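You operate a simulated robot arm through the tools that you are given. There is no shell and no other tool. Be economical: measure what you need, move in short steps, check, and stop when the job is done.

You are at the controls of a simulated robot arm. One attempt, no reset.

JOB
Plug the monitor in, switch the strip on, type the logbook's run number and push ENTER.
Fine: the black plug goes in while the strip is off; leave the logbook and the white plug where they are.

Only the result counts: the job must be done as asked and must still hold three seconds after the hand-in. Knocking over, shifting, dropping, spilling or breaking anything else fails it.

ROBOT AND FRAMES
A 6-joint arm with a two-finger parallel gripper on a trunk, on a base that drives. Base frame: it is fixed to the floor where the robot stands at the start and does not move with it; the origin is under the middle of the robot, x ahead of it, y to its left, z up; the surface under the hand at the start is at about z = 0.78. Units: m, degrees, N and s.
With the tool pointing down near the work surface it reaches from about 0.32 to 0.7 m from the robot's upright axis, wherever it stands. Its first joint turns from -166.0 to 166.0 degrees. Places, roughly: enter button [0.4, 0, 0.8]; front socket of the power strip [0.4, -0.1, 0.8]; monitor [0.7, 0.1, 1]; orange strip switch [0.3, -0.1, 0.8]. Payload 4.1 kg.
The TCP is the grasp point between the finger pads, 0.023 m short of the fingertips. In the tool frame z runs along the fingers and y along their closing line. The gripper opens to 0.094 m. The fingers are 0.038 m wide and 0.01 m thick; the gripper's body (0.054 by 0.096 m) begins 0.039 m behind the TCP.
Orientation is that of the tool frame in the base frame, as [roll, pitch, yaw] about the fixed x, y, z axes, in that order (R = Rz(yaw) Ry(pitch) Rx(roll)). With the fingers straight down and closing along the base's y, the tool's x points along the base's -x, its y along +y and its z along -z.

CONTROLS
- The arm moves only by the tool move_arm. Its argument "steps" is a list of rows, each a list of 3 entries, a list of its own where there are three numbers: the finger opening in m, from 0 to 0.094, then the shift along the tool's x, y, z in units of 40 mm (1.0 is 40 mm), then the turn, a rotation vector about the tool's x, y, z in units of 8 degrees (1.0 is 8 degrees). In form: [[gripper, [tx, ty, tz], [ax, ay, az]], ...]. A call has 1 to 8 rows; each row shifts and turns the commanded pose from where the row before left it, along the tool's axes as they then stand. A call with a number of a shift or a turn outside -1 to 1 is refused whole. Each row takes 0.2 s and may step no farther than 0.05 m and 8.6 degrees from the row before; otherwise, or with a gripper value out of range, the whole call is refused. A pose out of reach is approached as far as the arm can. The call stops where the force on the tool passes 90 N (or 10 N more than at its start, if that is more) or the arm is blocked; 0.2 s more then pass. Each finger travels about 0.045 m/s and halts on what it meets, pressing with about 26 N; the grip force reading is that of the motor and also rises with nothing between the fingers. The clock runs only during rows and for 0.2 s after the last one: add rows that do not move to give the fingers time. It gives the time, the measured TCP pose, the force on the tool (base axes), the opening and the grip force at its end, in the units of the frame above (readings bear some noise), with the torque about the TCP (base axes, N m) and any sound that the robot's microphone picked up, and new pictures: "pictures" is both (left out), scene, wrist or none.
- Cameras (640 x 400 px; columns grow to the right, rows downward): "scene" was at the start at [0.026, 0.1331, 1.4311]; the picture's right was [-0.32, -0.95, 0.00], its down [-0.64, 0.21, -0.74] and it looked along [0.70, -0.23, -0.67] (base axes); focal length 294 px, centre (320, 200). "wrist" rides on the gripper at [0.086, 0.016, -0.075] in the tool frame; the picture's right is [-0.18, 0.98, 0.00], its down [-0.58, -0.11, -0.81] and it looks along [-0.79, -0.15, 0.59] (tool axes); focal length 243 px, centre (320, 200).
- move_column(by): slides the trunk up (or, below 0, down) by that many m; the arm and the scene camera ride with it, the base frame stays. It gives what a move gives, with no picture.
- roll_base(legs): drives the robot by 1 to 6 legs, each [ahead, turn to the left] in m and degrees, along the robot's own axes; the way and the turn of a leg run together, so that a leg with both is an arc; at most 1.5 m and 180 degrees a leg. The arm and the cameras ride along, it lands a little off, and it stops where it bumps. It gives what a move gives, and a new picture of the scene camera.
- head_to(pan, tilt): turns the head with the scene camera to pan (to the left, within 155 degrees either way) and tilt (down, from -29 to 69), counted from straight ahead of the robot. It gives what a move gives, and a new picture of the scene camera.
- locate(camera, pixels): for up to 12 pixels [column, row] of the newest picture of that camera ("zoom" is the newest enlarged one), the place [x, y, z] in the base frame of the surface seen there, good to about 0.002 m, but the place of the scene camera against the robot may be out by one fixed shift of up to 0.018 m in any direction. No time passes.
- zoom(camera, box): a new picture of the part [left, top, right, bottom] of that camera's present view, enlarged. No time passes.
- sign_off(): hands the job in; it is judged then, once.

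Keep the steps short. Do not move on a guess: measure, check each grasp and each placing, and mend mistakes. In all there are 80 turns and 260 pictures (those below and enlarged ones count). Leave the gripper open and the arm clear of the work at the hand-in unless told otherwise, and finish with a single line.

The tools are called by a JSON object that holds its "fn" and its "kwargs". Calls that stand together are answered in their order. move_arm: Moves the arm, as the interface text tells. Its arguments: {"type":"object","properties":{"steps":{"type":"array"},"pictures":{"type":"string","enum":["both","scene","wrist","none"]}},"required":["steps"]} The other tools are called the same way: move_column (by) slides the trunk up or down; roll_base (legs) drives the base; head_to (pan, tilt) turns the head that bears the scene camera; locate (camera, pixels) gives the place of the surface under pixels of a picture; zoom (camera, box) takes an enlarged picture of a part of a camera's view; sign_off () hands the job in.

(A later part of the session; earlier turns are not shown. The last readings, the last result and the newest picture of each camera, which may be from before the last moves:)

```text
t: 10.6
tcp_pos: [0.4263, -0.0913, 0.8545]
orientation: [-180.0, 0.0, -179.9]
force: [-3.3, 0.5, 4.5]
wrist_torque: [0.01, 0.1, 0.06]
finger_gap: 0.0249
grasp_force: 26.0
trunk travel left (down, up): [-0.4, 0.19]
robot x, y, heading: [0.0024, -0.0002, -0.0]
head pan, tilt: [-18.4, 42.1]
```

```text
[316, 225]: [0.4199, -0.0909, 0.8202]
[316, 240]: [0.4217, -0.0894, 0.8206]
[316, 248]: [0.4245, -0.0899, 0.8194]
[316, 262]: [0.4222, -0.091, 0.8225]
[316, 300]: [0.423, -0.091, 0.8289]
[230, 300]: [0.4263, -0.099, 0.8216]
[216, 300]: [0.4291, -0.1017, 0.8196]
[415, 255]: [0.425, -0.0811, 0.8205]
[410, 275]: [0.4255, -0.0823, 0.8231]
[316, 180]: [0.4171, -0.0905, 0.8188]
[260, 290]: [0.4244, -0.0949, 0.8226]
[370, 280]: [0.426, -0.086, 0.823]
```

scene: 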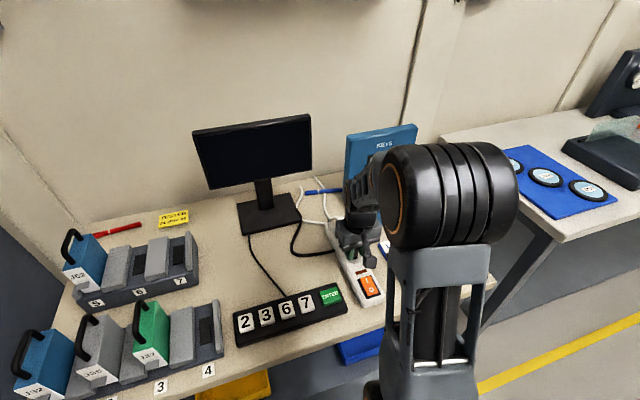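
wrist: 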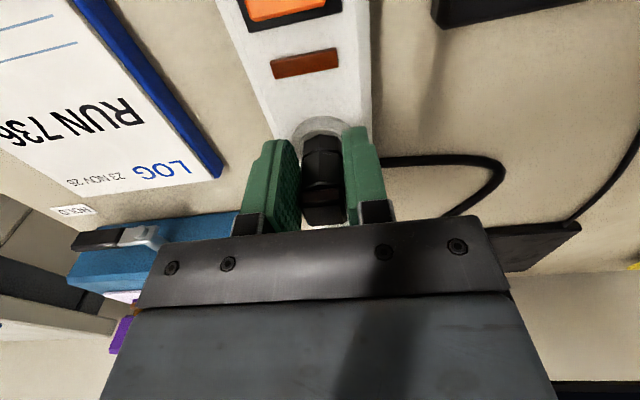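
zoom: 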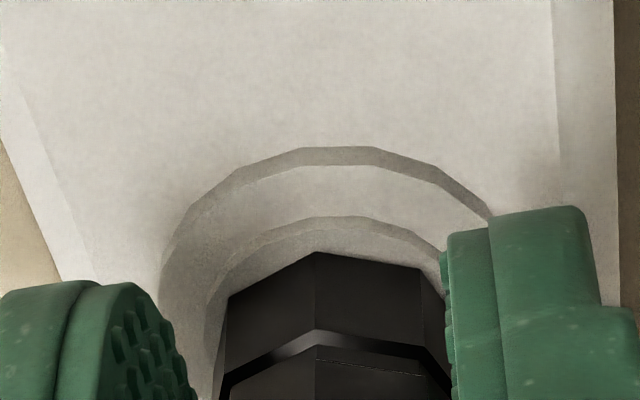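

The rim centre is at about x 0.4335 and the plug axis at about 0.4355, which agrees with the sideways force. I'll lift 1 mm, shift -2 mm in x, then press down slowly.

{"fn": "move_arm", "kwargs": {"steps": [[0.0, [0.0, 0, -0.04], [0, 0, 0]], [0.0, [0.05, 0, 0], [0, 0, 0]], [0.0, [0, 0, 0.08], [0, 0, 0]], [0.0, [0, 0, 0.05], [0, 0, 0]], [0.0, [0, 0, 0], [0, 0, 0]]], "pictures": "wrist"}}

{"fn": "zoom", "kwargs": {"camera": "wrist", "box": [264, 90, 376, 160]}}

```text
t: 11.8
tcp_pos: [0.4241, -0.0905, 0.8508]
orientation: [-179.9, 0.2, -180.0]
force: [3.7, -0.1, 18.9]
wrist_torque: [-0.01, -0.28, 0.01]
finger_gap: 0.0251
grasp_force: 25.8
trunk travel left (down, up): [-0.4, 0.19]
robot x, y, heading: [0.0019, 0.0001, 0.2]
head pan, tilt: [-18.4, 42.1]
```

wrist: 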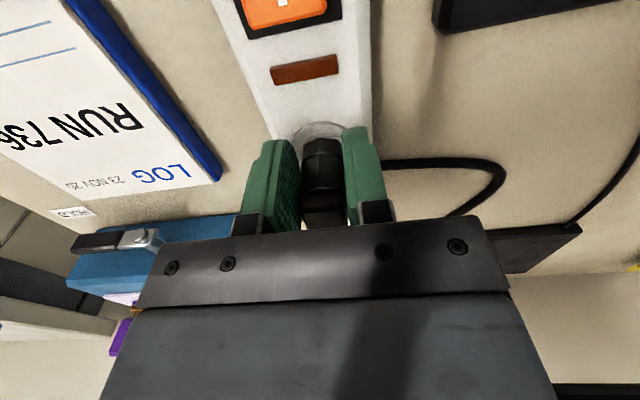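

```text
5.71 times, centred on (320, 125) of wrist
```

zoom: 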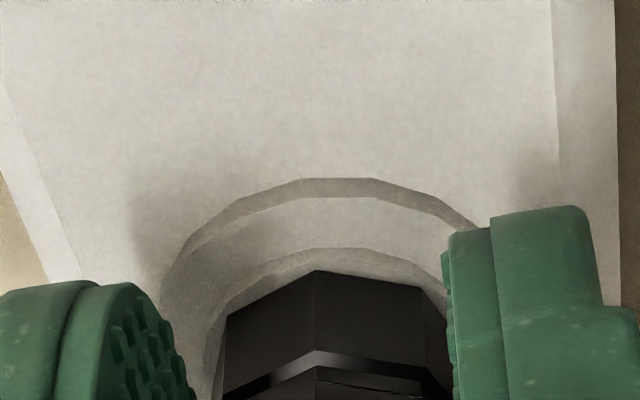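

Fz is 18.9 N and the plug seems to have shifted a little in the pads. I'll measure where its bottom is now.

{"fn": "locate", "kwargs": {"camera": "zoom", "pixels": [[316, 255], [316, 264], [316, 280], [316, 320], [316, 335], [230, 320], [214, 320], [425, 275], [420, 300], [316, 210], [316, 375], [316, 390]]}}

{"fn": "zoom", "kwargs": {"camera": "wrist", "box": [280, 120, 360, 240]}}

{"fn": "zoom", "kwargs": {"camera": "scene", "box": [326, 230, 390, 270]}}

```text
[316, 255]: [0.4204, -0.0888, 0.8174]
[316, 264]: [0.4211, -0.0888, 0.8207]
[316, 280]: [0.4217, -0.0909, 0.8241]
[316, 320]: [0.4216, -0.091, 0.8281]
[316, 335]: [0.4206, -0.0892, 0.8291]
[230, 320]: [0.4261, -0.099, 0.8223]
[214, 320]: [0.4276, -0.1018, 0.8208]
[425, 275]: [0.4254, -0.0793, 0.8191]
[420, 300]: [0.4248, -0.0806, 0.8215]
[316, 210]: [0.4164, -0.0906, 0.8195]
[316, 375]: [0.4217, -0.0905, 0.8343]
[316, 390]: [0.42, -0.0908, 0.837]
```

```text
3.33 times, centred on (320, 180) of wrist
```

zoom: 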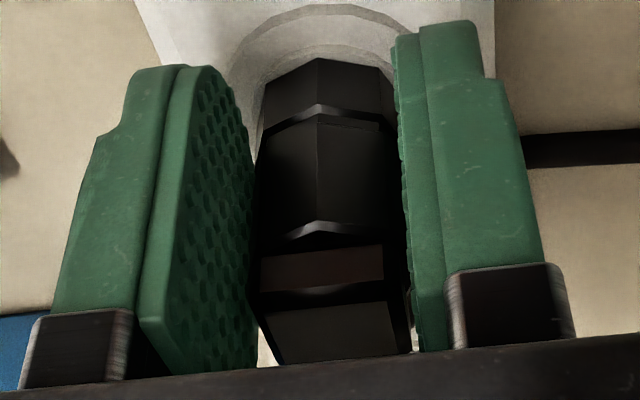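

```text
10.00 times, centred on (358, 250) of scene
```

zoom: 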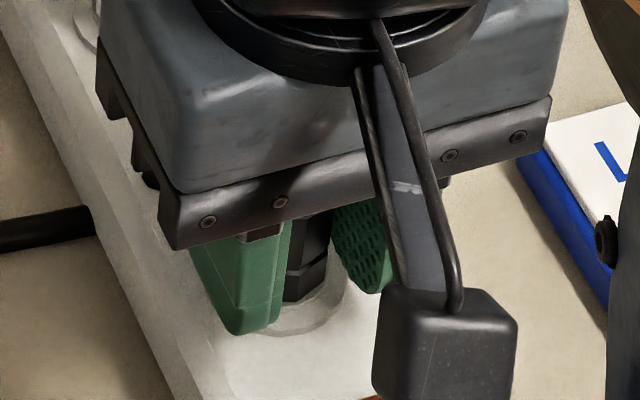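

The plug is now concentric with the rim, and its bottom is at the same level as the white plug's. I'll press a little more to make sure it's seated, and listen for a click.

{"fn": "move_arm", "kwargs": {"steps": [[0.0, [0, 0, 0.05], [0, 0, 0]], [0.0, [0, 0, 0.05], [0, 0, 0]], [0.0, [0, 0, 0], [0, 0, 0]]], "pictures": "wrist"}}

{"fn": "zoom", "kwargs": {"camera": "wrist", "box": [264, 90, 376, 160]}}

```text
t: 12.6
tcp_pos: [0.4229, -0.0895, 0.8453]
orientation: [-180.0, 0.1, 180.0]
force: [1.8, -0.9, 20.4]
wrist_torque: [-0.02, -0.24, 0.0]
finger_gap: 0.0249
grasp_force: 25.7
trunk travel left (down, up): [-0.4, 0.19]
robot x, y, heading: [-0.0013, 0.0004, -0.2]
head pan, tilt: [-18.4, 42.1]
```

wrist: 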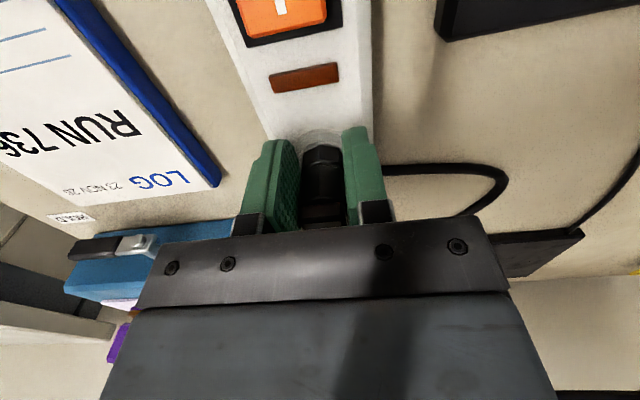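

```text
5.71 times, centred on (320, 125) of wrist
```

zoom: 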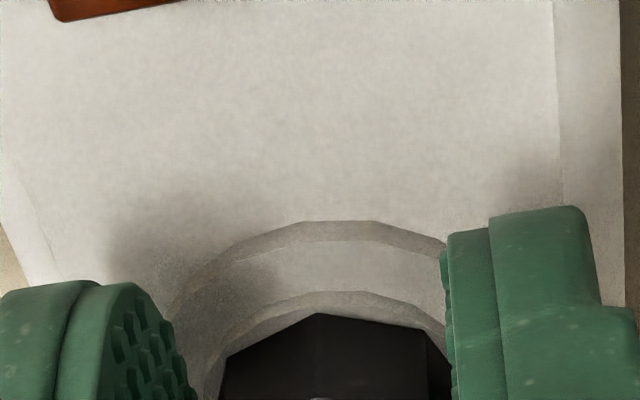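

The plug slips in the pads at about 20 N and goes no deeper. I'll open, rise straight up and inspect it.

{"fn": "move_arm", "kwargs": {"steps": [[0.03, [0, 0, -0.05], [0, 0, 0]], [0.05, [0, 0, 0], [0, 0, 0]], [0.06, [0, 0, 0], [0, 0, 0]], [0.06, [0, 0, -0.5], [0, 0, 0]], [0.06, [0, 0, -0.8], [0, 0, 0]], [0.06, [0.5, 0, -0.5], [0, 0, 0]], [0.06, [0.5, 0, 0], [0, 0, 0]]], "pictures": "both"}}

{"fn": "zoom", "kwargs": {"camera": "wrist", "box": [240, 60, 400, 220]}}

{"fn": "zoom", "kwargs": {"camera": "scene", "box": [310, 210, 406, 270]}}

```text
t: 14.2
tcp_pos: [0.3837, -0.0906, 0.92]
orientation: [-179.9, 0.0, -180.0]
force: [-0.5, 0.3, 0.4]
wrist_torque: [0.01, -0.02, 0.0]
finger_gap: 0.0599
grasp_force: 0.1
trunk travel left (down, up): [-0.4, 0.19]
robot x, y, heading: [0.0003, 0.002, 0.2]
head pan, tilt: [-18.4, 42.1]
```

scene: 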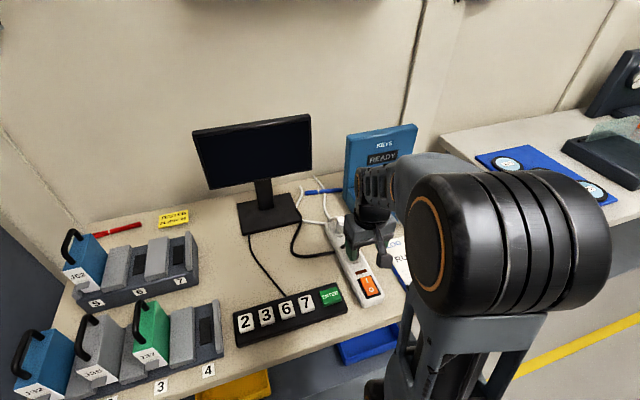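
wrist: 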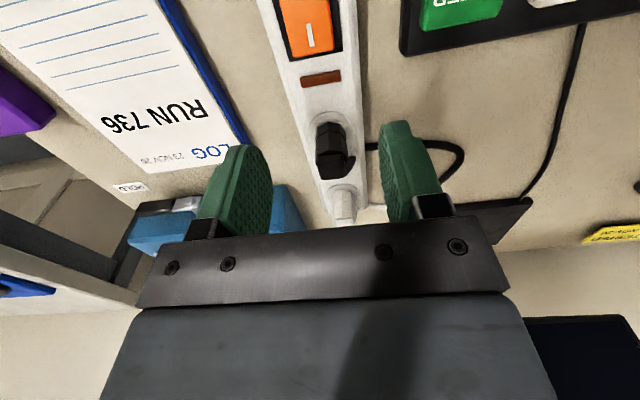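

```text
2.50 times, centred on (320, 140) of wrist
```

zoom: 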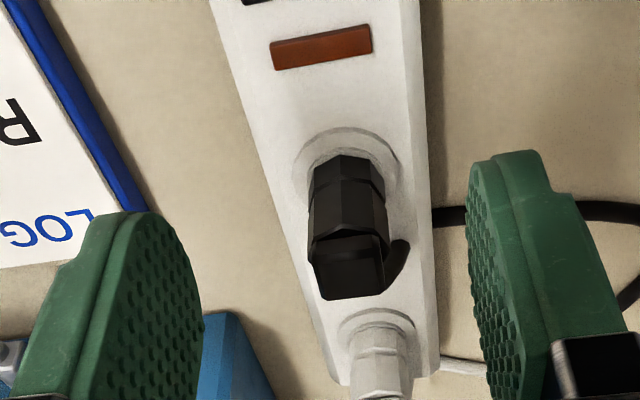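

```text
6.67 times, centred on (358, 240) of scene
```

zoom: 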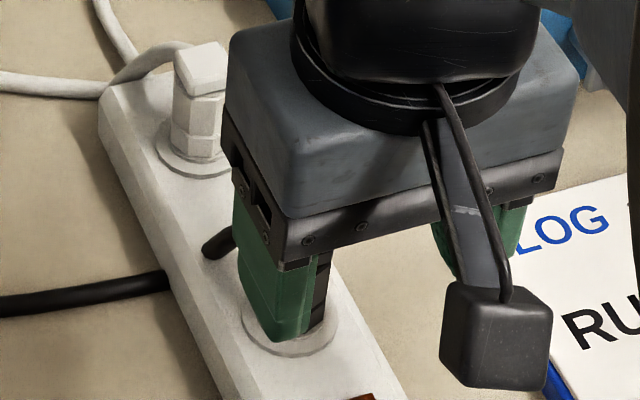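

The plug stands upright on the socket, like the white one. I'll compare the heights of matching features on the two plugs.

{"fn": "zoom", "kwargs": {"camera": "wrist", "box": [290, 110, 386, 230]}}

{"fn": "locate", "kwargs": {"camera": "wrist", "pixels": [[328, 124], [328, 130], [328, 142], [328, 155], [330, 170], [335, 172], [342, 188], [343, 196], [343, 205], [343, 214], [335, 165], [345, 218]]}}

```text
3.33 times, centred on (338, 170) of wrist
```

zoom: 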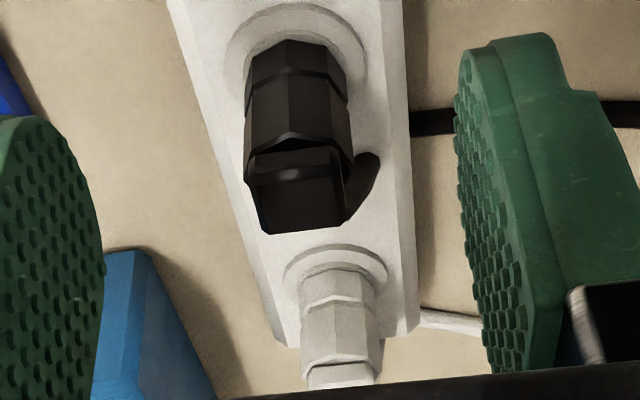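

```text
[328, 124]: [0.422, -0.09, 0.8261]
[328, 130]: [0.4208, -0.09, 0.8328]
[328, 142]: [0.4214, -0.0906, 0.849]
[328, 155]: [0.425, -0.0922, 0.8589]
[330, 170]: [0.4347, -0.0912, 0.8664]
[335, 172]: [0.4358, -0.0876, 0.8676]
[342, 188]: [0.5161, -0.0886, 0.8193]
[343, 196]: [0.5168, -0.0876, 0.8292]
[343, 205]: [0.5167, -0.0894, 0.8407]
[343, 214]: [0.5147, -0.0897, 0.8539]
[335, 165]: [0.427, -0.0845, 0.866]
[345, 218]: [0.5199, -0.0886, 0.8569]
```

The features agree within about 1 mm, so it appears seated. To be sure, before the power goes on, I'll press on its top with closed fingers. First step: close and go above it.

{"fn": "move_arm", "kwargs": {"steps": [[0.0, [0, 0, 0], [0, 0, 0]], [0.0, [0, 0, 0], [0, 0, 0]], [0.0, [0, 0, 0], [0, 0, 0]], [0.0, [-0.65, 0, 0], [0, 0, 0]], [0.0, [-0.65, 0, 0], [0, 0, 0]], [0.0, [0, 0, 0.5], [0, 0, 0]], [0.0, [0, 0, 0], [0, 0, 0]]], "pictures": "wrist"}}

{"fn": "zoom", "kwargs": {"camera": "wrist", "box": [240, 90, 400, 240]}}

```text
t: 15.8
tcp_pos: [0.4357, -0.0898, 0.8982]
orientation: [-180.0, 0.1, -179.9]
force: [-0.4, -0.4, 0.2]
wrist_torque: [0.03, 0.03, -0.04]
finger_gap: 0.0002
grasp_force: 26.0
trunk travel left (down, up): [-0.4, 0.19]
robot x, y, heading: [-0.0018, -0.0004, 0.3]
head pan, tilt: [-18.4, 42.1]
```

wrist: 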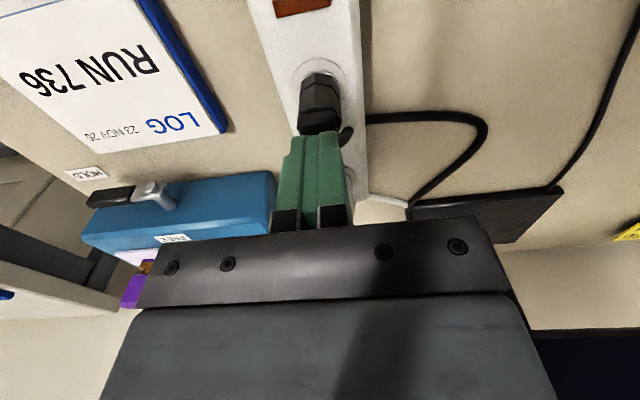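

```text
2.67 times, centred on (320, 165) of wrist
```

zoom: 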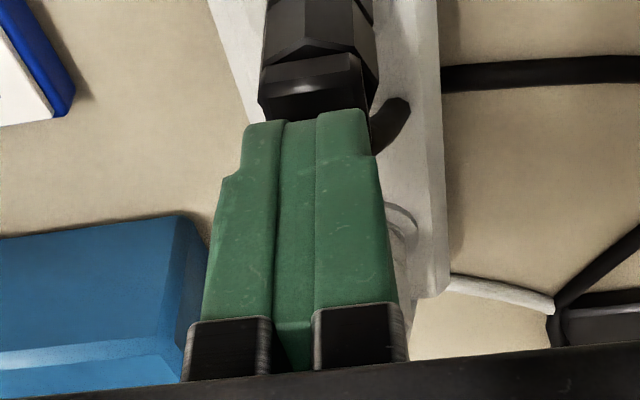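

The fingertips are over the top block. I'll lower in small steps and press.

{"fn": "move_arm", "kwargs": {"steps": [[0.0, [0, 0, 0.15], [0, 0, 0]], [0.0, [0, 0, 0.05], [0, 0, 0]], [0.0, [0, 0, 0.05], [0, 0, 0]], [0.0, [0, 0, 0.05], [0, 0, 0]], [0.0, [0, 0, 0], [0, 0, 0]]], "pictures": "wrist"}}

```text
t: 17.0
tcp_pos: [0.435, -0.0907, 0.8888]
orientation: [180.0, 0.1, -180.0]
force: [0.6, -1.8, 11.6]
wrist_torque: [-0.05, -0.04, 0.01]
finger_gap: 0.0
grasp_force: 25.2
trunk travel left (down, up): [-0.4, 0.19]
robot x, y, heading: [-0.0019, -0.0028, -0.1]
head pan, tilt: [-18.4, 42.1]
```

wrist: 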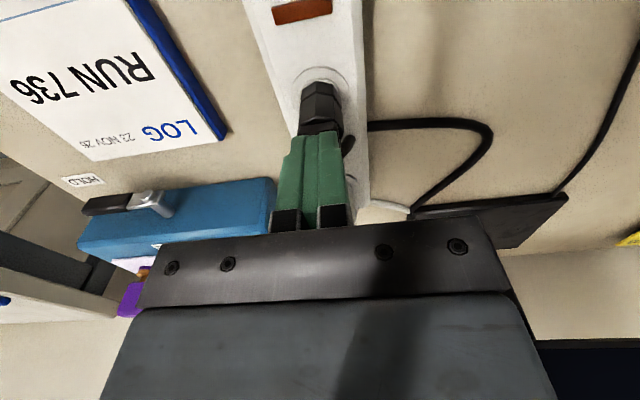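

Contact at tip height 0.866 with 11.6 N. I'll press further.

{"fn": "move_arm", "kwargs": {"steps": [[0.0, [0, 0, 0.05], [0, 0, 0]], [0.0, [0, 0, 0.05], [0, 0, 0]], [0.0, [0, 0, 0.05], [0, 0, 0]], [0.0, [0, 0, 0], [0, 0, 0]]], "pictures": "wrist"}}

{"fn": "zoom", "kwargs": {"camera": "wrist", "box": [240, 50, 400, 150]}}

```text
t: 18.0
tcp_pos: [0.4355, -0.0901, 0.8885]
orientation: [-179.8, 0.9, -180.0]
force: [-3.1, -3.2, 69.2]
wrist_torque: [-0.09, 0.22, 0.01]
finger_gap: 0.0002
grasp_force: 25.9
trunk travel left (down, up): [-0.4, 0.19]
robot x, y, heading: [0.0047, -0.0027, 0.2]
head pan, tilt: [-18.4, 42.1]
```

wrist: 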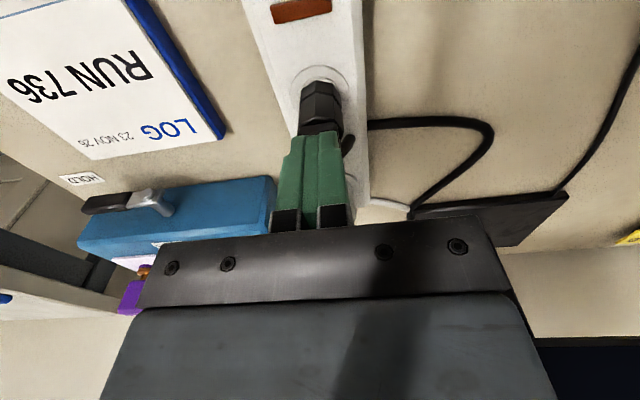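

```text
4.00 times, centred on (320, 100) of wrist
```

zoom: 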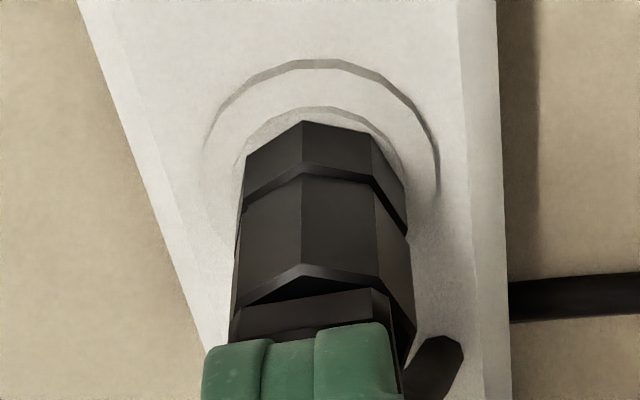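

It holds firm at 69 N with the top at 0.8655. I'll rise, back off and compare the two plug tops directly.

{"fn": "move_arm", "kwargs": {"steps": [[0.0, [0, 0, -0.6], [0, 0, 0]], [0.0, [0, 0, -1.0], [0, 0, 0]], [0.0, [0.9, 0, -0.6], [0, 0, 0]], [0.0, [0.9, 0, 0], [0, 0, 0]], [0.0, [0.0, 0, 0], [0, 0, 0]]], "pictures": "wrist"}}

{"fn": "zoom", "kwargs": {"camera": "wrist", "box": [290, 90, 386, 180]}}

```text
t: 19.2
tcp_pos: [0.3638, -0.088, 0.9695]
orientation: [-180.0, 0.1, -180.0]
force: [0.8, 0.2, 0.0]
wrist_torque: [0.01, -0.02, 0.0]
finger_gap: 0.0
grasp_force: 25.9
trunk travel left (down, up): [-0.4, 0.19]
robot x, y, heading: [-0.0034, 0.0032, 0.0]
head pan, tilt: [-18.4, 42.1]
```

wrist: 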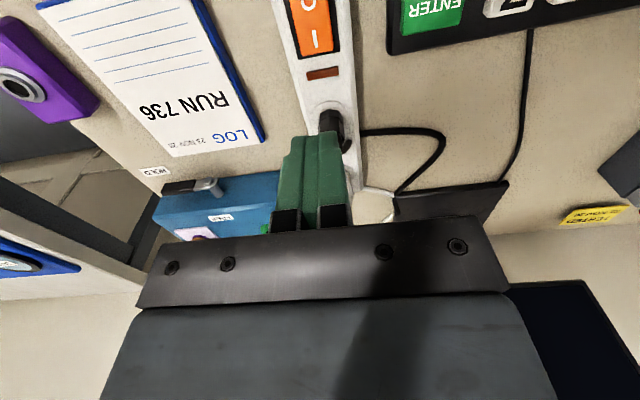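

```text
4.44 times, centred on (338, 135) of wrist
```

zoom: 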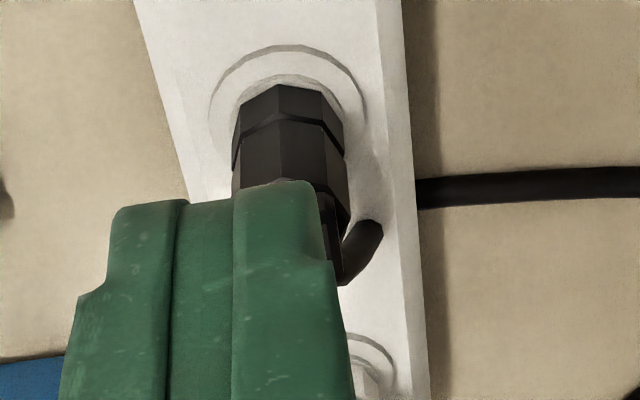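

The closed fingers block the view, so I'll open, rise a bit and look again.

{"fn": "move_arm", "kwargs": {"steps": [[0.094, [0, 0, -0.7], [0, 0, 0]], [0.094, [0, 0, 0], [0, 0, 0]], [0.094, [0, 0, 0], [0, 0, 0]], [0.094, [0, 0, 0], [0, 0, 0]], [0.094, [0, 0, 0], [0, 0, 0]]], "pictures": "wrist"}}

{"fn": "zoom", "kwargs": {"camera": "wrist", "box": [296, 90, 376, 190]}}

```text
t: 20.4
tcp_pos: [0.3649, -0.0875, 0.9967]
orientation: [-180.0, -0.1, 180.0]
force: [-0.1, 0.1, -0.2]
wrist_torque: [-0.01, 0.03, -0.02]
finger_gap: 0.0942
grasp_force: 0.1
trunk travel left (down, up): [-0.4, 0.19]
robot x, y, heading: [0.0001, 0.0009, 0.1]
head pan, tilt: [-18.4, 42.1]
```

wrist: 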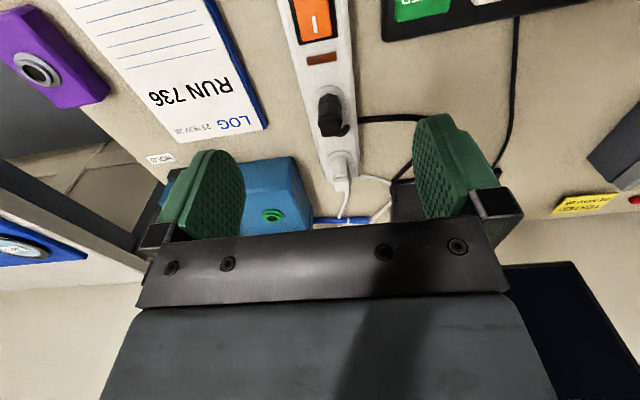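

```text
4.00 times, centred on (336, 140) of wrist
```

zoom: 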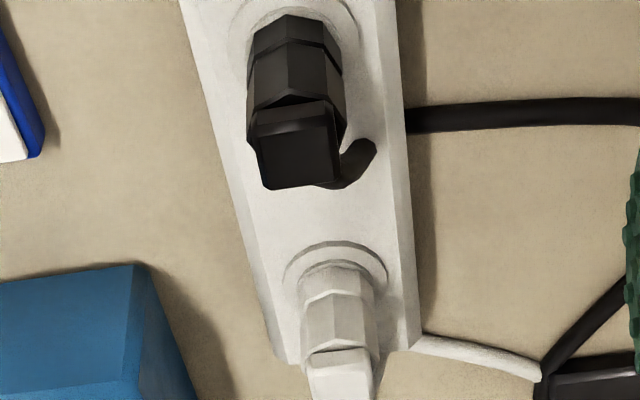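

{"fn": "locate", "kwargs": {"camera": "zoom", "pixels": [[300, 150], [300, 170], [270, 140], [320, 160], [295, 120], [340, 375], [345, 390], [355, 380], [330, 385], [340, 360], [345, 398], [290, 175]]}}

{"fn": "zoom", "kwargs": {"camera": "wrist", "box": [308, 80, 372, 120]}}

{"fn": "zoom", "kwargs": {"camera": "wrist", "box": [308, 145, 372, 205]}}

```text
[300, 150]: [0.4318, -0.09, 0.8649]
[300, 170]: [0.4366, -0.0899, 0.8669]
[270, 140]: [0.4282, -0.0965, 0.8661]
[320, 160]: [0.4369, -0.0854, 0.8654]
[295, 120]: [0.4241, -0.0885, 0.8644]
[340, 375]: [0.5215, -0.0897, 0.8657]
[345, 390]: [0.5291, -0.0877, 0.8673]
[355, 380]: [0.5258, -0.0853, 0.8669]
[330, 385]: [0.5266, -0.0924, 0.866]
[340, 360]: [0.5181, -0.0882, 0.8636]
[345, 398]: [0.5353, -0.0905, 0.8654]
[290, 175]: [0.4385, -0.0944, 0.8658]
```

```text
10.00 times, centred on (340, 100) of wrist
```

zoom: 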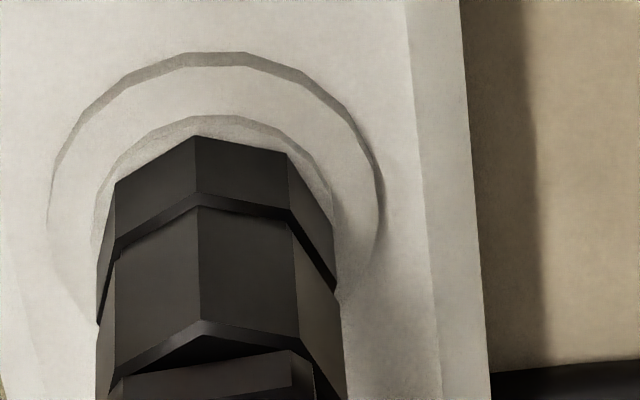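

```text
6.67 times, centred on (340, 175) of wrist
```

zoom: 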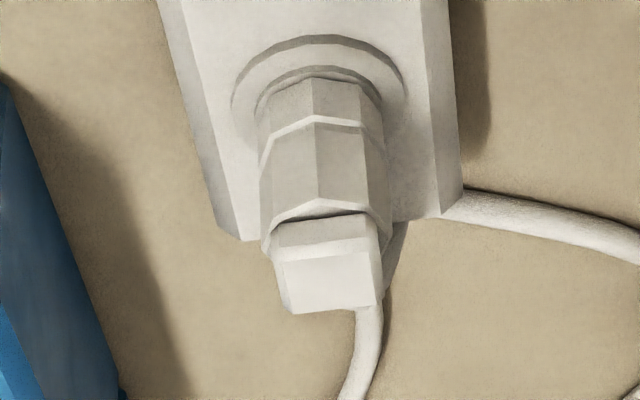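

Both plug tops are at z 0.866, so the black plug is seated exactly like the white one. Next is the switch. I'll close the fingers and move to where the rocker is visible, to measure it.

{"fn": "move_arm", "kwargs": {"steps": [[0.0, [0.45, 0.35, 0.4], [0, 0, 0]], [0.0, [0.45, 0.3, 0.45], [0, 0, 0]], [0.0, [0, 0, 0], [0, 0, 0]], [0.0, [0, 0, 0], [0, 0, 0]], [0.0, [0, 0, 0], [0, 0, 0]], [0.0, [0, 0, 0], [0, 0, 0]]], "pictures": "wrist"}}

{"fn": "zoom", "kwargs": {"camera": "wrist", "box": [240, 40, 336, 120]}}

```text
t: 21.8
tcp_pos: [0.3287, -0.0636, 0.9639]
orientation: [179.9, 0.0, -180.0]
force: [-0.4, 0.3, -0.2]
wrist_torque: [0.03, 0.0, -0.02]
finger_gap: 0.0003
grasp_force: 26.2
trunk travel left (down, up): [-0.4, 0.19]
robot x, y, heading: [0.0028, 0.0008, 0.3]
head pan, tilt: [-18.4, 42.1]
```

wrist: 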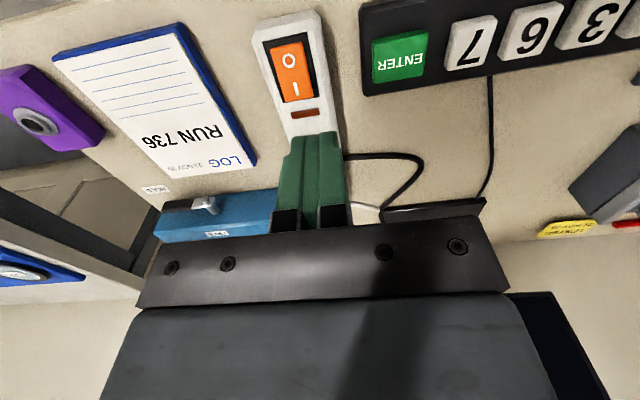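

```text
5.00 times, centred on (288, 80) of wrist
```

zoom: 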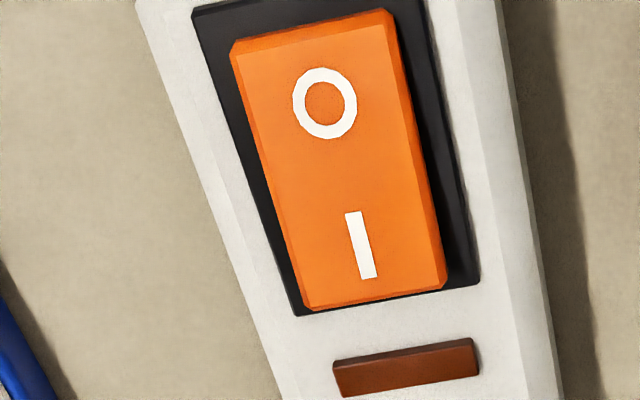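

{"fn": "locate", "kwargs": {"camera": "zoom", "pixels": [[315, 50], [325, 105], [340, 160], [355, 215], [366, 260], [375, 288], [310, 285], [435, 270], [380, 325], [405, 375], [320, 25], [365, 240]]}}

{"fn": "locate", "kwargs": {"camera": "wrist", "pixels": [[400, 57], [378, 42], [424, 36], [378, 78], [424, 74], [469, 43], [453, 25], [485, 20], [529, 35], [587, 24]]}}

```text
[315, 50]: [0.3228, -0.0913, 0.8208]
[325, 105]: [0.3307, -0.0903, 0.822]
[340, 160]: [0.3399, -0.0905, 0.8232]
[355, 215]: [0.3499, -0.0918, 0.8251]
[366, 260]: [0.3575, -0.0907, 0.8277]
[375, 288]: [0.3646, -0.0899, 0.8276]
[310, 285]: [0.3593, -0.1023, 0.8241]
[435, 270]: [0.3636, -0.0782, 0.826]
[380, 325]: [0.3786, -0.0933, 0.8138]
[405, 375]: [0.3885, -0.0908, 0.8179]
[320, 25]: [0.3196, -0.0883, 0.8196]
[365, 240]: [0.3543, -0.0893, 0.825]
```

```text
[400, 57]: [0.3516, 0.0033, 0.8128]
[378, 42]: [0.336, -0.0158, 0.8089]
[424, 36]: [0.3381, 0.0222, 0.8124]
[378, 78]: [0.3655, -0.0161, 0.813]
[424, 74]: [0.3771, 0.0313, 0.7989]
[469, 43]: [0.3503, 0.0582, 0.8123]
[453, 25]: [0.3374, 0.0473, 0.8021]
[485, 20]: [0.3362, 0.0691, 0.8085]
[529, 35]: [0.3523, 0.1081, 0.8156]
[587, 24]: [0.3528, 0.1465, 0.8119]
```

The rocker spans x 0.321–0.366 with the I end raised (z 0.828). I'll put the closed tips over the I end at (0.370, -0.090), 20 mm above it.

{"fn": "move_arm", "kwargs": {"steps": [[0.0, [-0.34, -0.22, 0.78], [0, 0, 0]], [0.0, [-0.34, -0.22, 0.78], [0, 0, 0]], [0.0, [-0.34, -0.22, 0.78], [0, 0, 0]], [0.0, [0, 0, 0], [0, 0, 0]]], "pictures": "wrist"}}

{"fn": "zoom", "kwargs": {"camera": "wrist", "box": [240, 50, 400, 220]}}

```text
t: 22.8
tcp_pos: [0.3675, -0.0911, 0.8697]
orientation: [180.0, 0.0, 180.0]
force: [0.2, -0.4, 0.6]
wrist_torque: [-0.01, 0.03, 0.0]
finger_gap: 0.0
grasp_force: 25.5
trunk travel left (down, up): [-0.4, 0.19]
robot x, y, heading: [0.0042, 0.0014, -0.1]
head pan, tilt: [-18.4, 42.1]
```

wrist: 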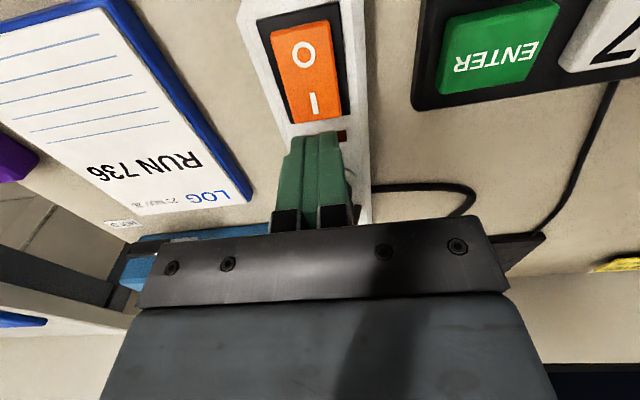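

```text
2.35 times, centred on (320, 135) of wrist
```

zoom: 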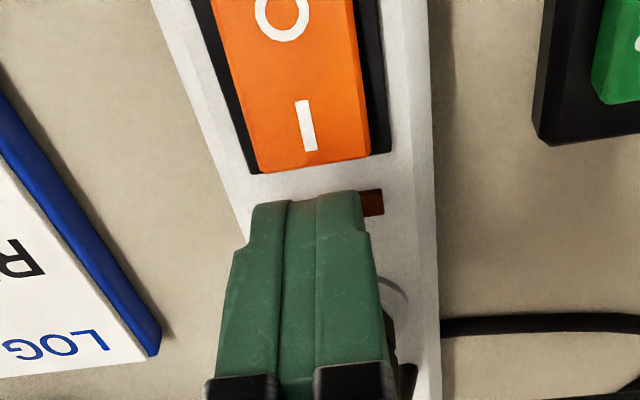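

The tips are just beyond the "I". I'll lower in small steps.

{"fn": "move_arm", "kwargs": {"steps": [[0.0, [0, 0, 0.35], [0, 0, 0]], [0.0, [0, 0, 0.1], [0, 0, 0]], [0.0, [0, 0, 0.05], [0, 0, 0]], [0.0, [0, 0, 0.05], [0, 0, 0]], [0.0, [0, 0, 0.05], [0, 0, 0]], [0.0, [0, 0, 0.05], [0, 0, 0]], [0.0, [0, 0, 0], [0, 0, 0]]], "pictures": "both"}}

{"fn": "zoom", "kwargs": {"camera": "wrist", "box": [240, 50, 400, 220]}}

```text
t: 24.4
tcp_pos: [0.3689, -0.0908, 0.8458]
orientation: [-179.9, 0.3, -180.0]
force: [-3.9, 2.9, 28.9]
wrist_torque: [0.05, 0.59, -0.12]
finger_gap: 0.0001
grasp_force: 25.6
trunk travel left (down, up): [-0.4, 0.19]
robot x, y, heading: [-0.0023, -0.0026, -0.1]
head pan, tilt: [-18.4, 42.1]
```

scene: 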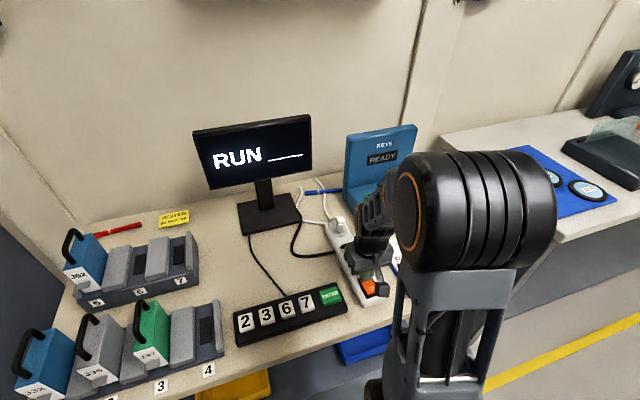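
wrist: 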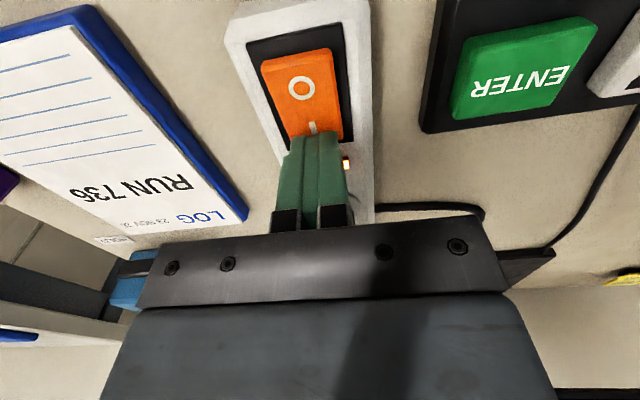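

```text
2.35 times, centred on (320, 135) of wrist
```

zoom: 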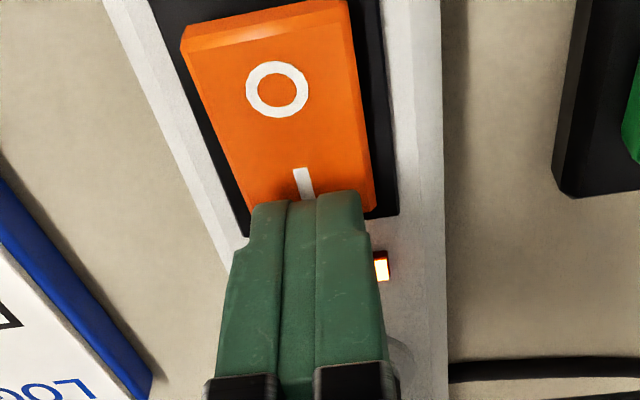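

The lamp is lit and the monitor shows "RUN ___". I'll rise and go over towards key 7.

{"fn": "move_arm", "kwargs": {"steps": [[0.0, [0, 0, -0.9], [0, 0, 0]], [0.0, [0, 0, -0.7], [0, 0, 0]], [0.0, [0.1, 0.95, 0], [0, 0, 0]], [0.0, [0.1, 0.95, 0], [0, 0, 0]], [0.0, [0.1, 0.95, 0], [0, 0, 0]], [0.0, [0.05, 0.95, 0], [0, 0, 0]], [0.0, [0, 0, 0], [0, 0, 0]]], "pictures": "both"}}

{"fn": "zoom", "kwargs": {"camera": "wrist", "box": [200, 0, 440, 150]}}

{"fn": "zoom", "kwargs": {"camera": "scene", "box": [180, 100, 400, 320]}}

```text
t: 26.0
tcp_pos: [0.3568, 0.0592, 0.9066]
orientation: [180.0, 0.0, 180.0]
force: [-0.1, -0.6, 0.1]
wrist_torque: [-0.01, 0.03, -0.03]
finger_gap: 0.0002
grasp_force: 25.6
trunk travel left (down, up): [-0.4, 0.19]
robot x, y, heading: [0.0029, 0.0004, 0.2]
head pan, tilt: [-18.4, 42.1]
```

scene: 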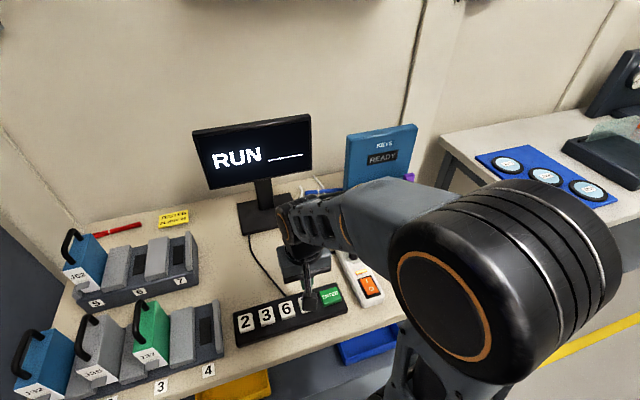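
wrist: 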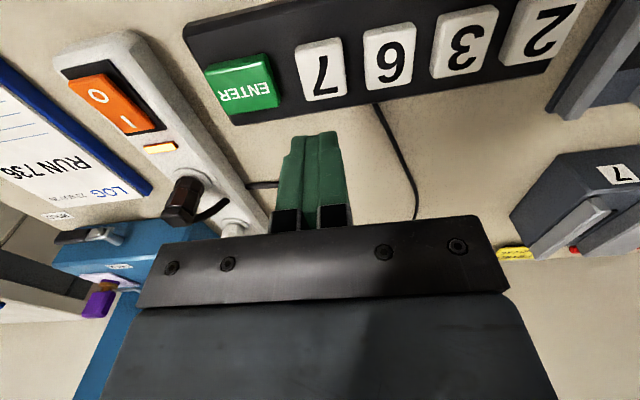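

```text
2.67 times, centred on (320, 75) of wrist
```

zoom: 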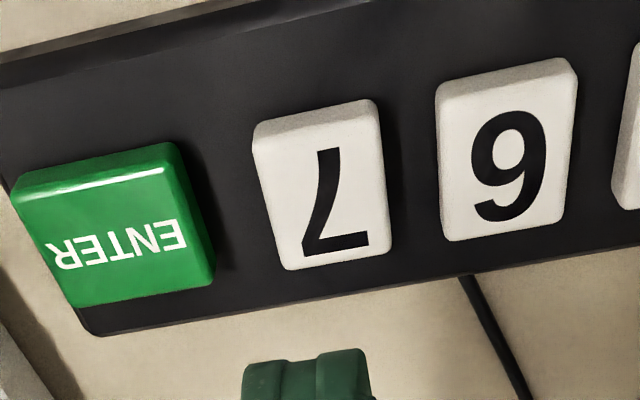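

```text
1.82 times, centred on (290, 210) of scene
```

zoom: 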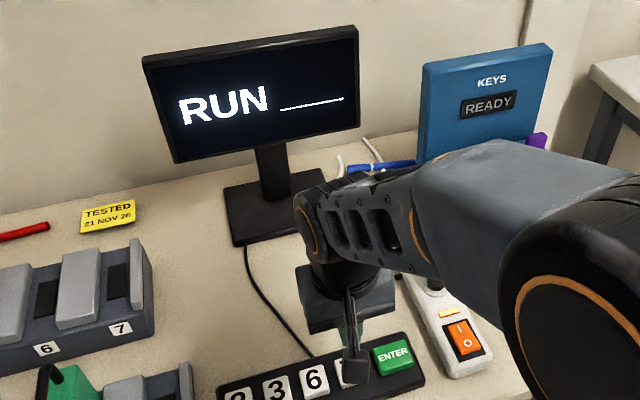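

{"fn": "locate", "kwargs": {"camera": "wrist", "pixels": [[320, 70], [303, 55], [337, 52], [314, 93], [341, 91], [388, 52], [464, 40], [541, 28], [240, 85], [370, 85], [410, 85]]}}

```text
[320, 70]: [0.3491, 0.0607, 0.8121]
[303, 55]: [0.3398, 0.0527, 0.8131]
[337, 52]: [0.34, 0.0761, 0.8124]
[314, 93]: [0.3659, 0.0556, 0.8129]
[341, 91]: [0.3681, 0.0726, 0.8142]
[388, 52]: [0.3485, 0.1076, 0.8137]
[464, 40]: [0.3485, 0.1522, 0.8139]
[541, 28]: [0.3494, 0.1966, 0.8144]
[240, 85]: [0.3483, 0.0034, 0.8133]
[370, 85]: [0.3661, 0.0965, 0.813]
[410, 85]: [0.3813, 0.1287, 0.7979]
```

Key 7's centre is (0.353, 0.064) and its top is at z 0.813. I'll lower onto it and press in small steps.

{"fn": "move_arm", "kwargs": {"steps": [[0.0, [0.1, 0.12, 0.75], [0, 0, 0]], [0.0, [0, 0, 0.75], [0, 0, 0]], [0.0, [0, 0, 0.2], [0, 0, 0]], [0.0, [0, 0, 0.05], [0, 0, 0]], [0.0, [0, 0, 0.05], [0, 0, 0]], [0.0, [0, 0, 0.05], [0, 0, 0]], [0.0, [0, 0, 0.04], [0, 0, 0]]], "pictures": "both"}}

```text
t: 27.6
tcp_pos: [0.3498, 0.0658, 0.8328]
orientation: [180.0, 0.0, -180.0]
force: [0.9, 1.0, 1.8]
wrist_torque: [0.01, 0.0, 0.02]
finger_gap: 0.0004
grasp_force: 25.8
trunk travel left (down, up): [-0.4, 0.19]
robot x, y, heading: [0.0033, 0.0022, -0.2]
head pan, tilt: [-18.4, 42.1]
```

scene: 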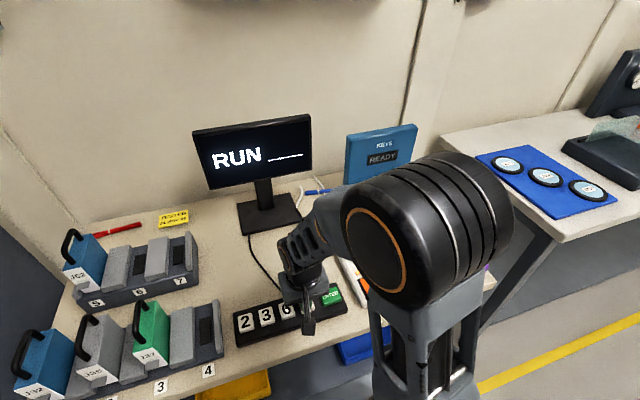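
wrist: 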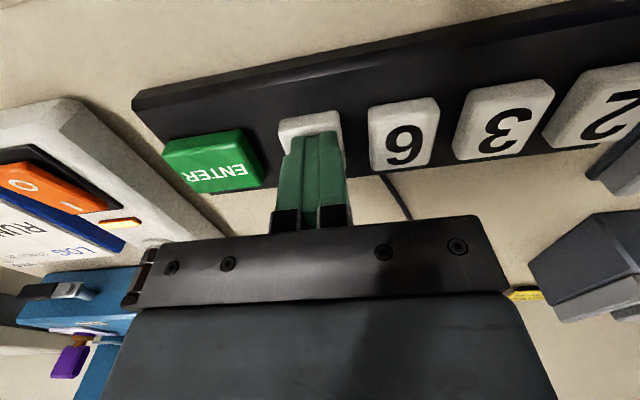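

The tip is at 0.810 with light force, and the monitor is unchanged. I'll press a little further.

{"fn": "move_arm", "kwargs": {"steps": [[0.0, [0, 0, 0.05], [0, 0, 0]], [0.0, [0, 0, 0.05], [0, 0, 0]], [0.0, [0, 0, 0], [0, 0, 0]]], "pictures": "scene"}}

```text
t: 28.4
tcp_pos: [0.351, 0.0653, 0.8308]
orientation: [180.0, 0.1, -180.0]
force: [-1.4, -4.0, 14.5]
wrist_torque: [-0.13, 0.08, 0.03]
finger_gap: 0.0001
grasp_force: 26.7
trunk travel left (down, up): [-0.4, 0.19]
robot x, y, heading: [0.0017, -0.0031, 0.0]
head pan, tilt: [-18.4, 42.1]
heard: click
```

scene: 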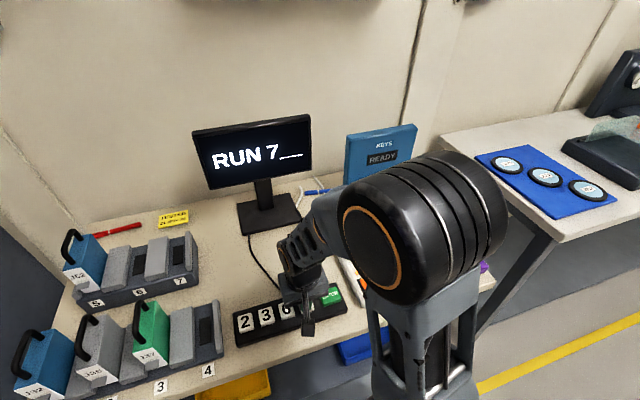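

Click, and the monitor shows "RUN 7__". Next is key 3 at y 0.152: rise 40 mm, shift +87 mm and come back down to the same depth.

{"fn": "move_arm", "kwargs": {"steps": [[0.0, [0, 0, -1.0], [0, 0, 0]], [0.0, [-0.04, 0.75, 0], [0, 0, 0]], [0.0, [0, 0.75, 0], [0, 0, 0]], [0.0, [0, 0.69, 0], [0, 0, 0]], [0.0, [0, 0, 0], [0, 0, 0]]], "pictures": "both"}}

{"fn": "zoom", "kwargs": {"camera": "wrist", "box": [200, 50, 440, 200]}}

```text
t: 29.6
tcp_pos: [0.3514, 0.1539, 0.8695]
orientation: [-180.0, -0.1, -180.0]
force: [0.0, 0.2, 0.0]
wrist_torque: [0.03, -0.03, 0.01]
finger_gap: 0.0
grasp_force: 26.1
trunk travel left (down, up): [-0.4, 0.19]
robot x, y, heading: [0.0018, -0.0025, -0.1]
head pan, tilt: [-18.4, 42.1]
```

scene: 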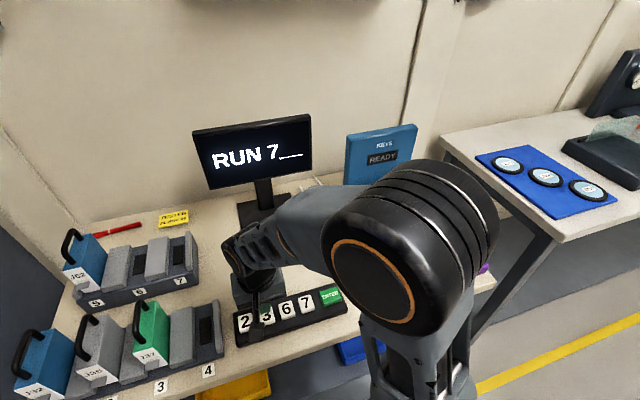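
wrist: 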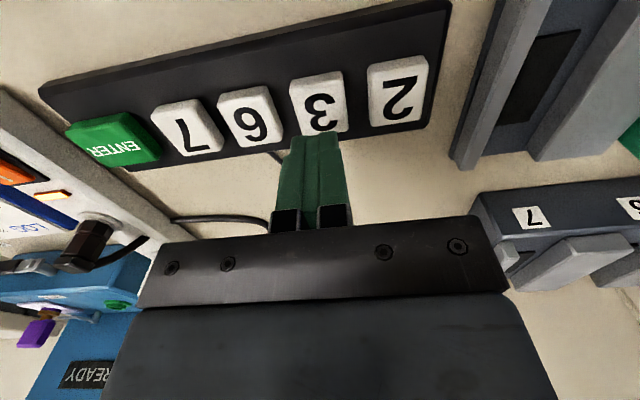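

```text
2.67 times, centred on (320, 125) of wrist
```

zoom: 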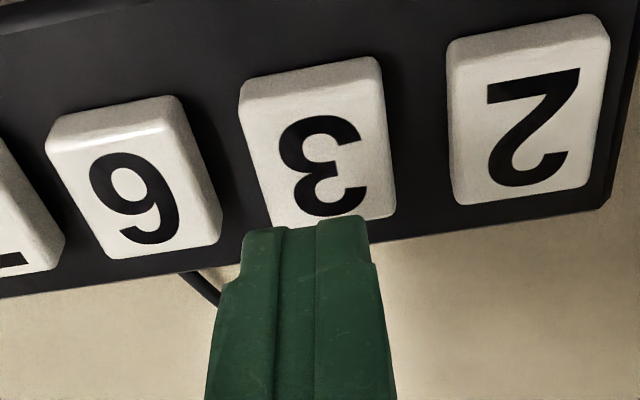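

The tips are lined up over key 3 only. I'll lower and press to the same depth as before.

{"fn": "move_arm", "kwargs": {"steps": [[0.0, [0, 0, 0.6], [0, 0, 0]], [0.0, [0, 0, 0.2], [0, 0, 0]], [0.0, [0, 0, 0.05], [0, 0, 0]], [0.0, [0, 0, 0.05], [0, 0, 0]], [0.0, [0, 0, 0.05], [0, 0, 0]], [0.0, [0, 0, 0.05], [0, 0, 0]], [0.0, [0, 0, 0], [0, 0, 0]]], "pictures": "scene"}}

```text
t: 31.2
tcp_pos: [0.3508, 0.1549, 0.8293]
orientation: [180.0, 0.1, 180.0]
force: [0.9, -3.0, 14.9]
wrist_torque: [-0.07, 0.04, 0.03]
finger_gap: 0.0
grasp_force: 26.0
trunk travel left (down, up): [-0.4, 0.19]
robot x, y, heading: [0.0003, -0.0004, -0.0]
head pan, tilt: [-18.4, 42.1]
heard: click
```

scene: 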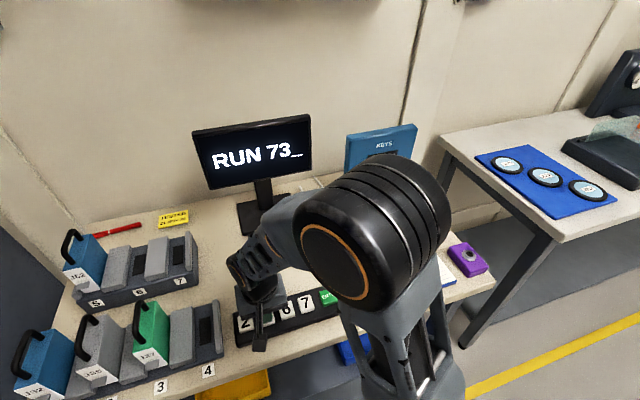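

The monitor shows "RUN 73_". Next is key 6: rise and shift -45 mm in y.

{"fn": "move_arm", "kwargs": {"steps": [[0.0, [0, 0, -1.0], [0, 0, 0]], [0.0, [0, -0.6, 0], [0, 0, 0]], [0.0, [0, -0.55, 0], [0, 0, 0]], [0.0, [0, 0, 0], [0, 0, 0]]], "pictures": "wrist"}}

{"fn": "zoom", "kwargs": {"camera": "wrist", "box": [200, 50, 440, 200]}}

```text
t: 32.2
tcp_pos: [0.3521, 0.1091, 0.8694]
orientation: [180.0, -0.1, -179.9]
force: [-0.4, 0.2, 0.4]
wrist_torque: [0.03, 0.01, -0.03]
finger_gap: 0.0
grasp_force: 26.1
trunk travel left (down, up): [-0.4, 0.19]
robot x, y, heading: [0.0001, -0.0001, -0.0]
head pan, tilt: [-18.4, 42.1]
```

wrist: 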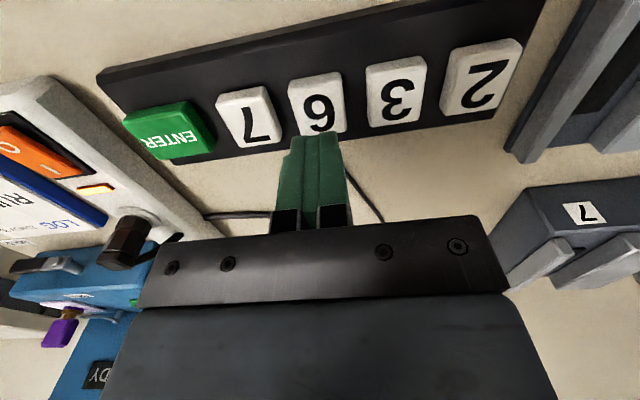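

```text
2.67 times, centred on (320, 125) of wrist
```

zoom: 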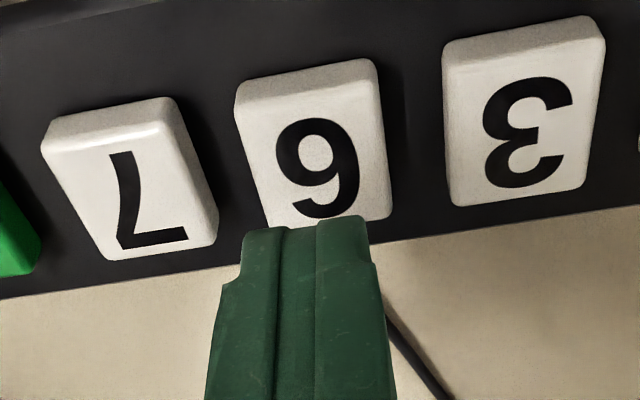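

The tips are over key 6, so I'll press it.

{"fn": "move_arm", "kwargs": {"steps": [[0.0, [0, 0, 0.6], [0, 0, 0]], [0.0, [0, 0, 0.2], [0, 0, 0]], [0.0, [0, 0, 0.05], [0, 0, 0]], [0.0, [0, 0, 0.05], [0, 0, 0]], [0.0, [0, 0, 0.05], [0, 0, 0]], [0.0, [0, 0, 0.05], [0, 0, 0]], [0.0, [0, 0, 0], [0, 0, 0]]], "pictures": "scene"}}

```text
t: 33.8
tcp_pos: [0.353, 0.1077, 0.8289]
orientation: [-180.0, 0.1, 179.9]
force: [2.2, -1.9, 11.5]
wrist_torque: [-0.03, 0.03, -0.01]
finger_gap: 0.0001
grasp_force: 25.6
trunk travel left (down, up): [-0.4, 0.19]
robot x, y, heading: [-0.0003, -0.0026, -0.1]
head pan, tilt: [-18.4, 42.1]
heard: click
```

scene: 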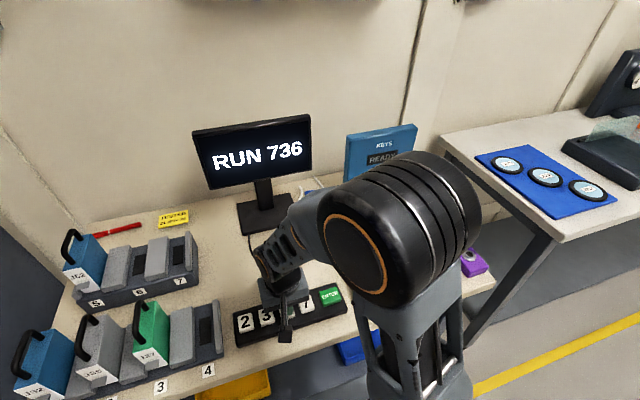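

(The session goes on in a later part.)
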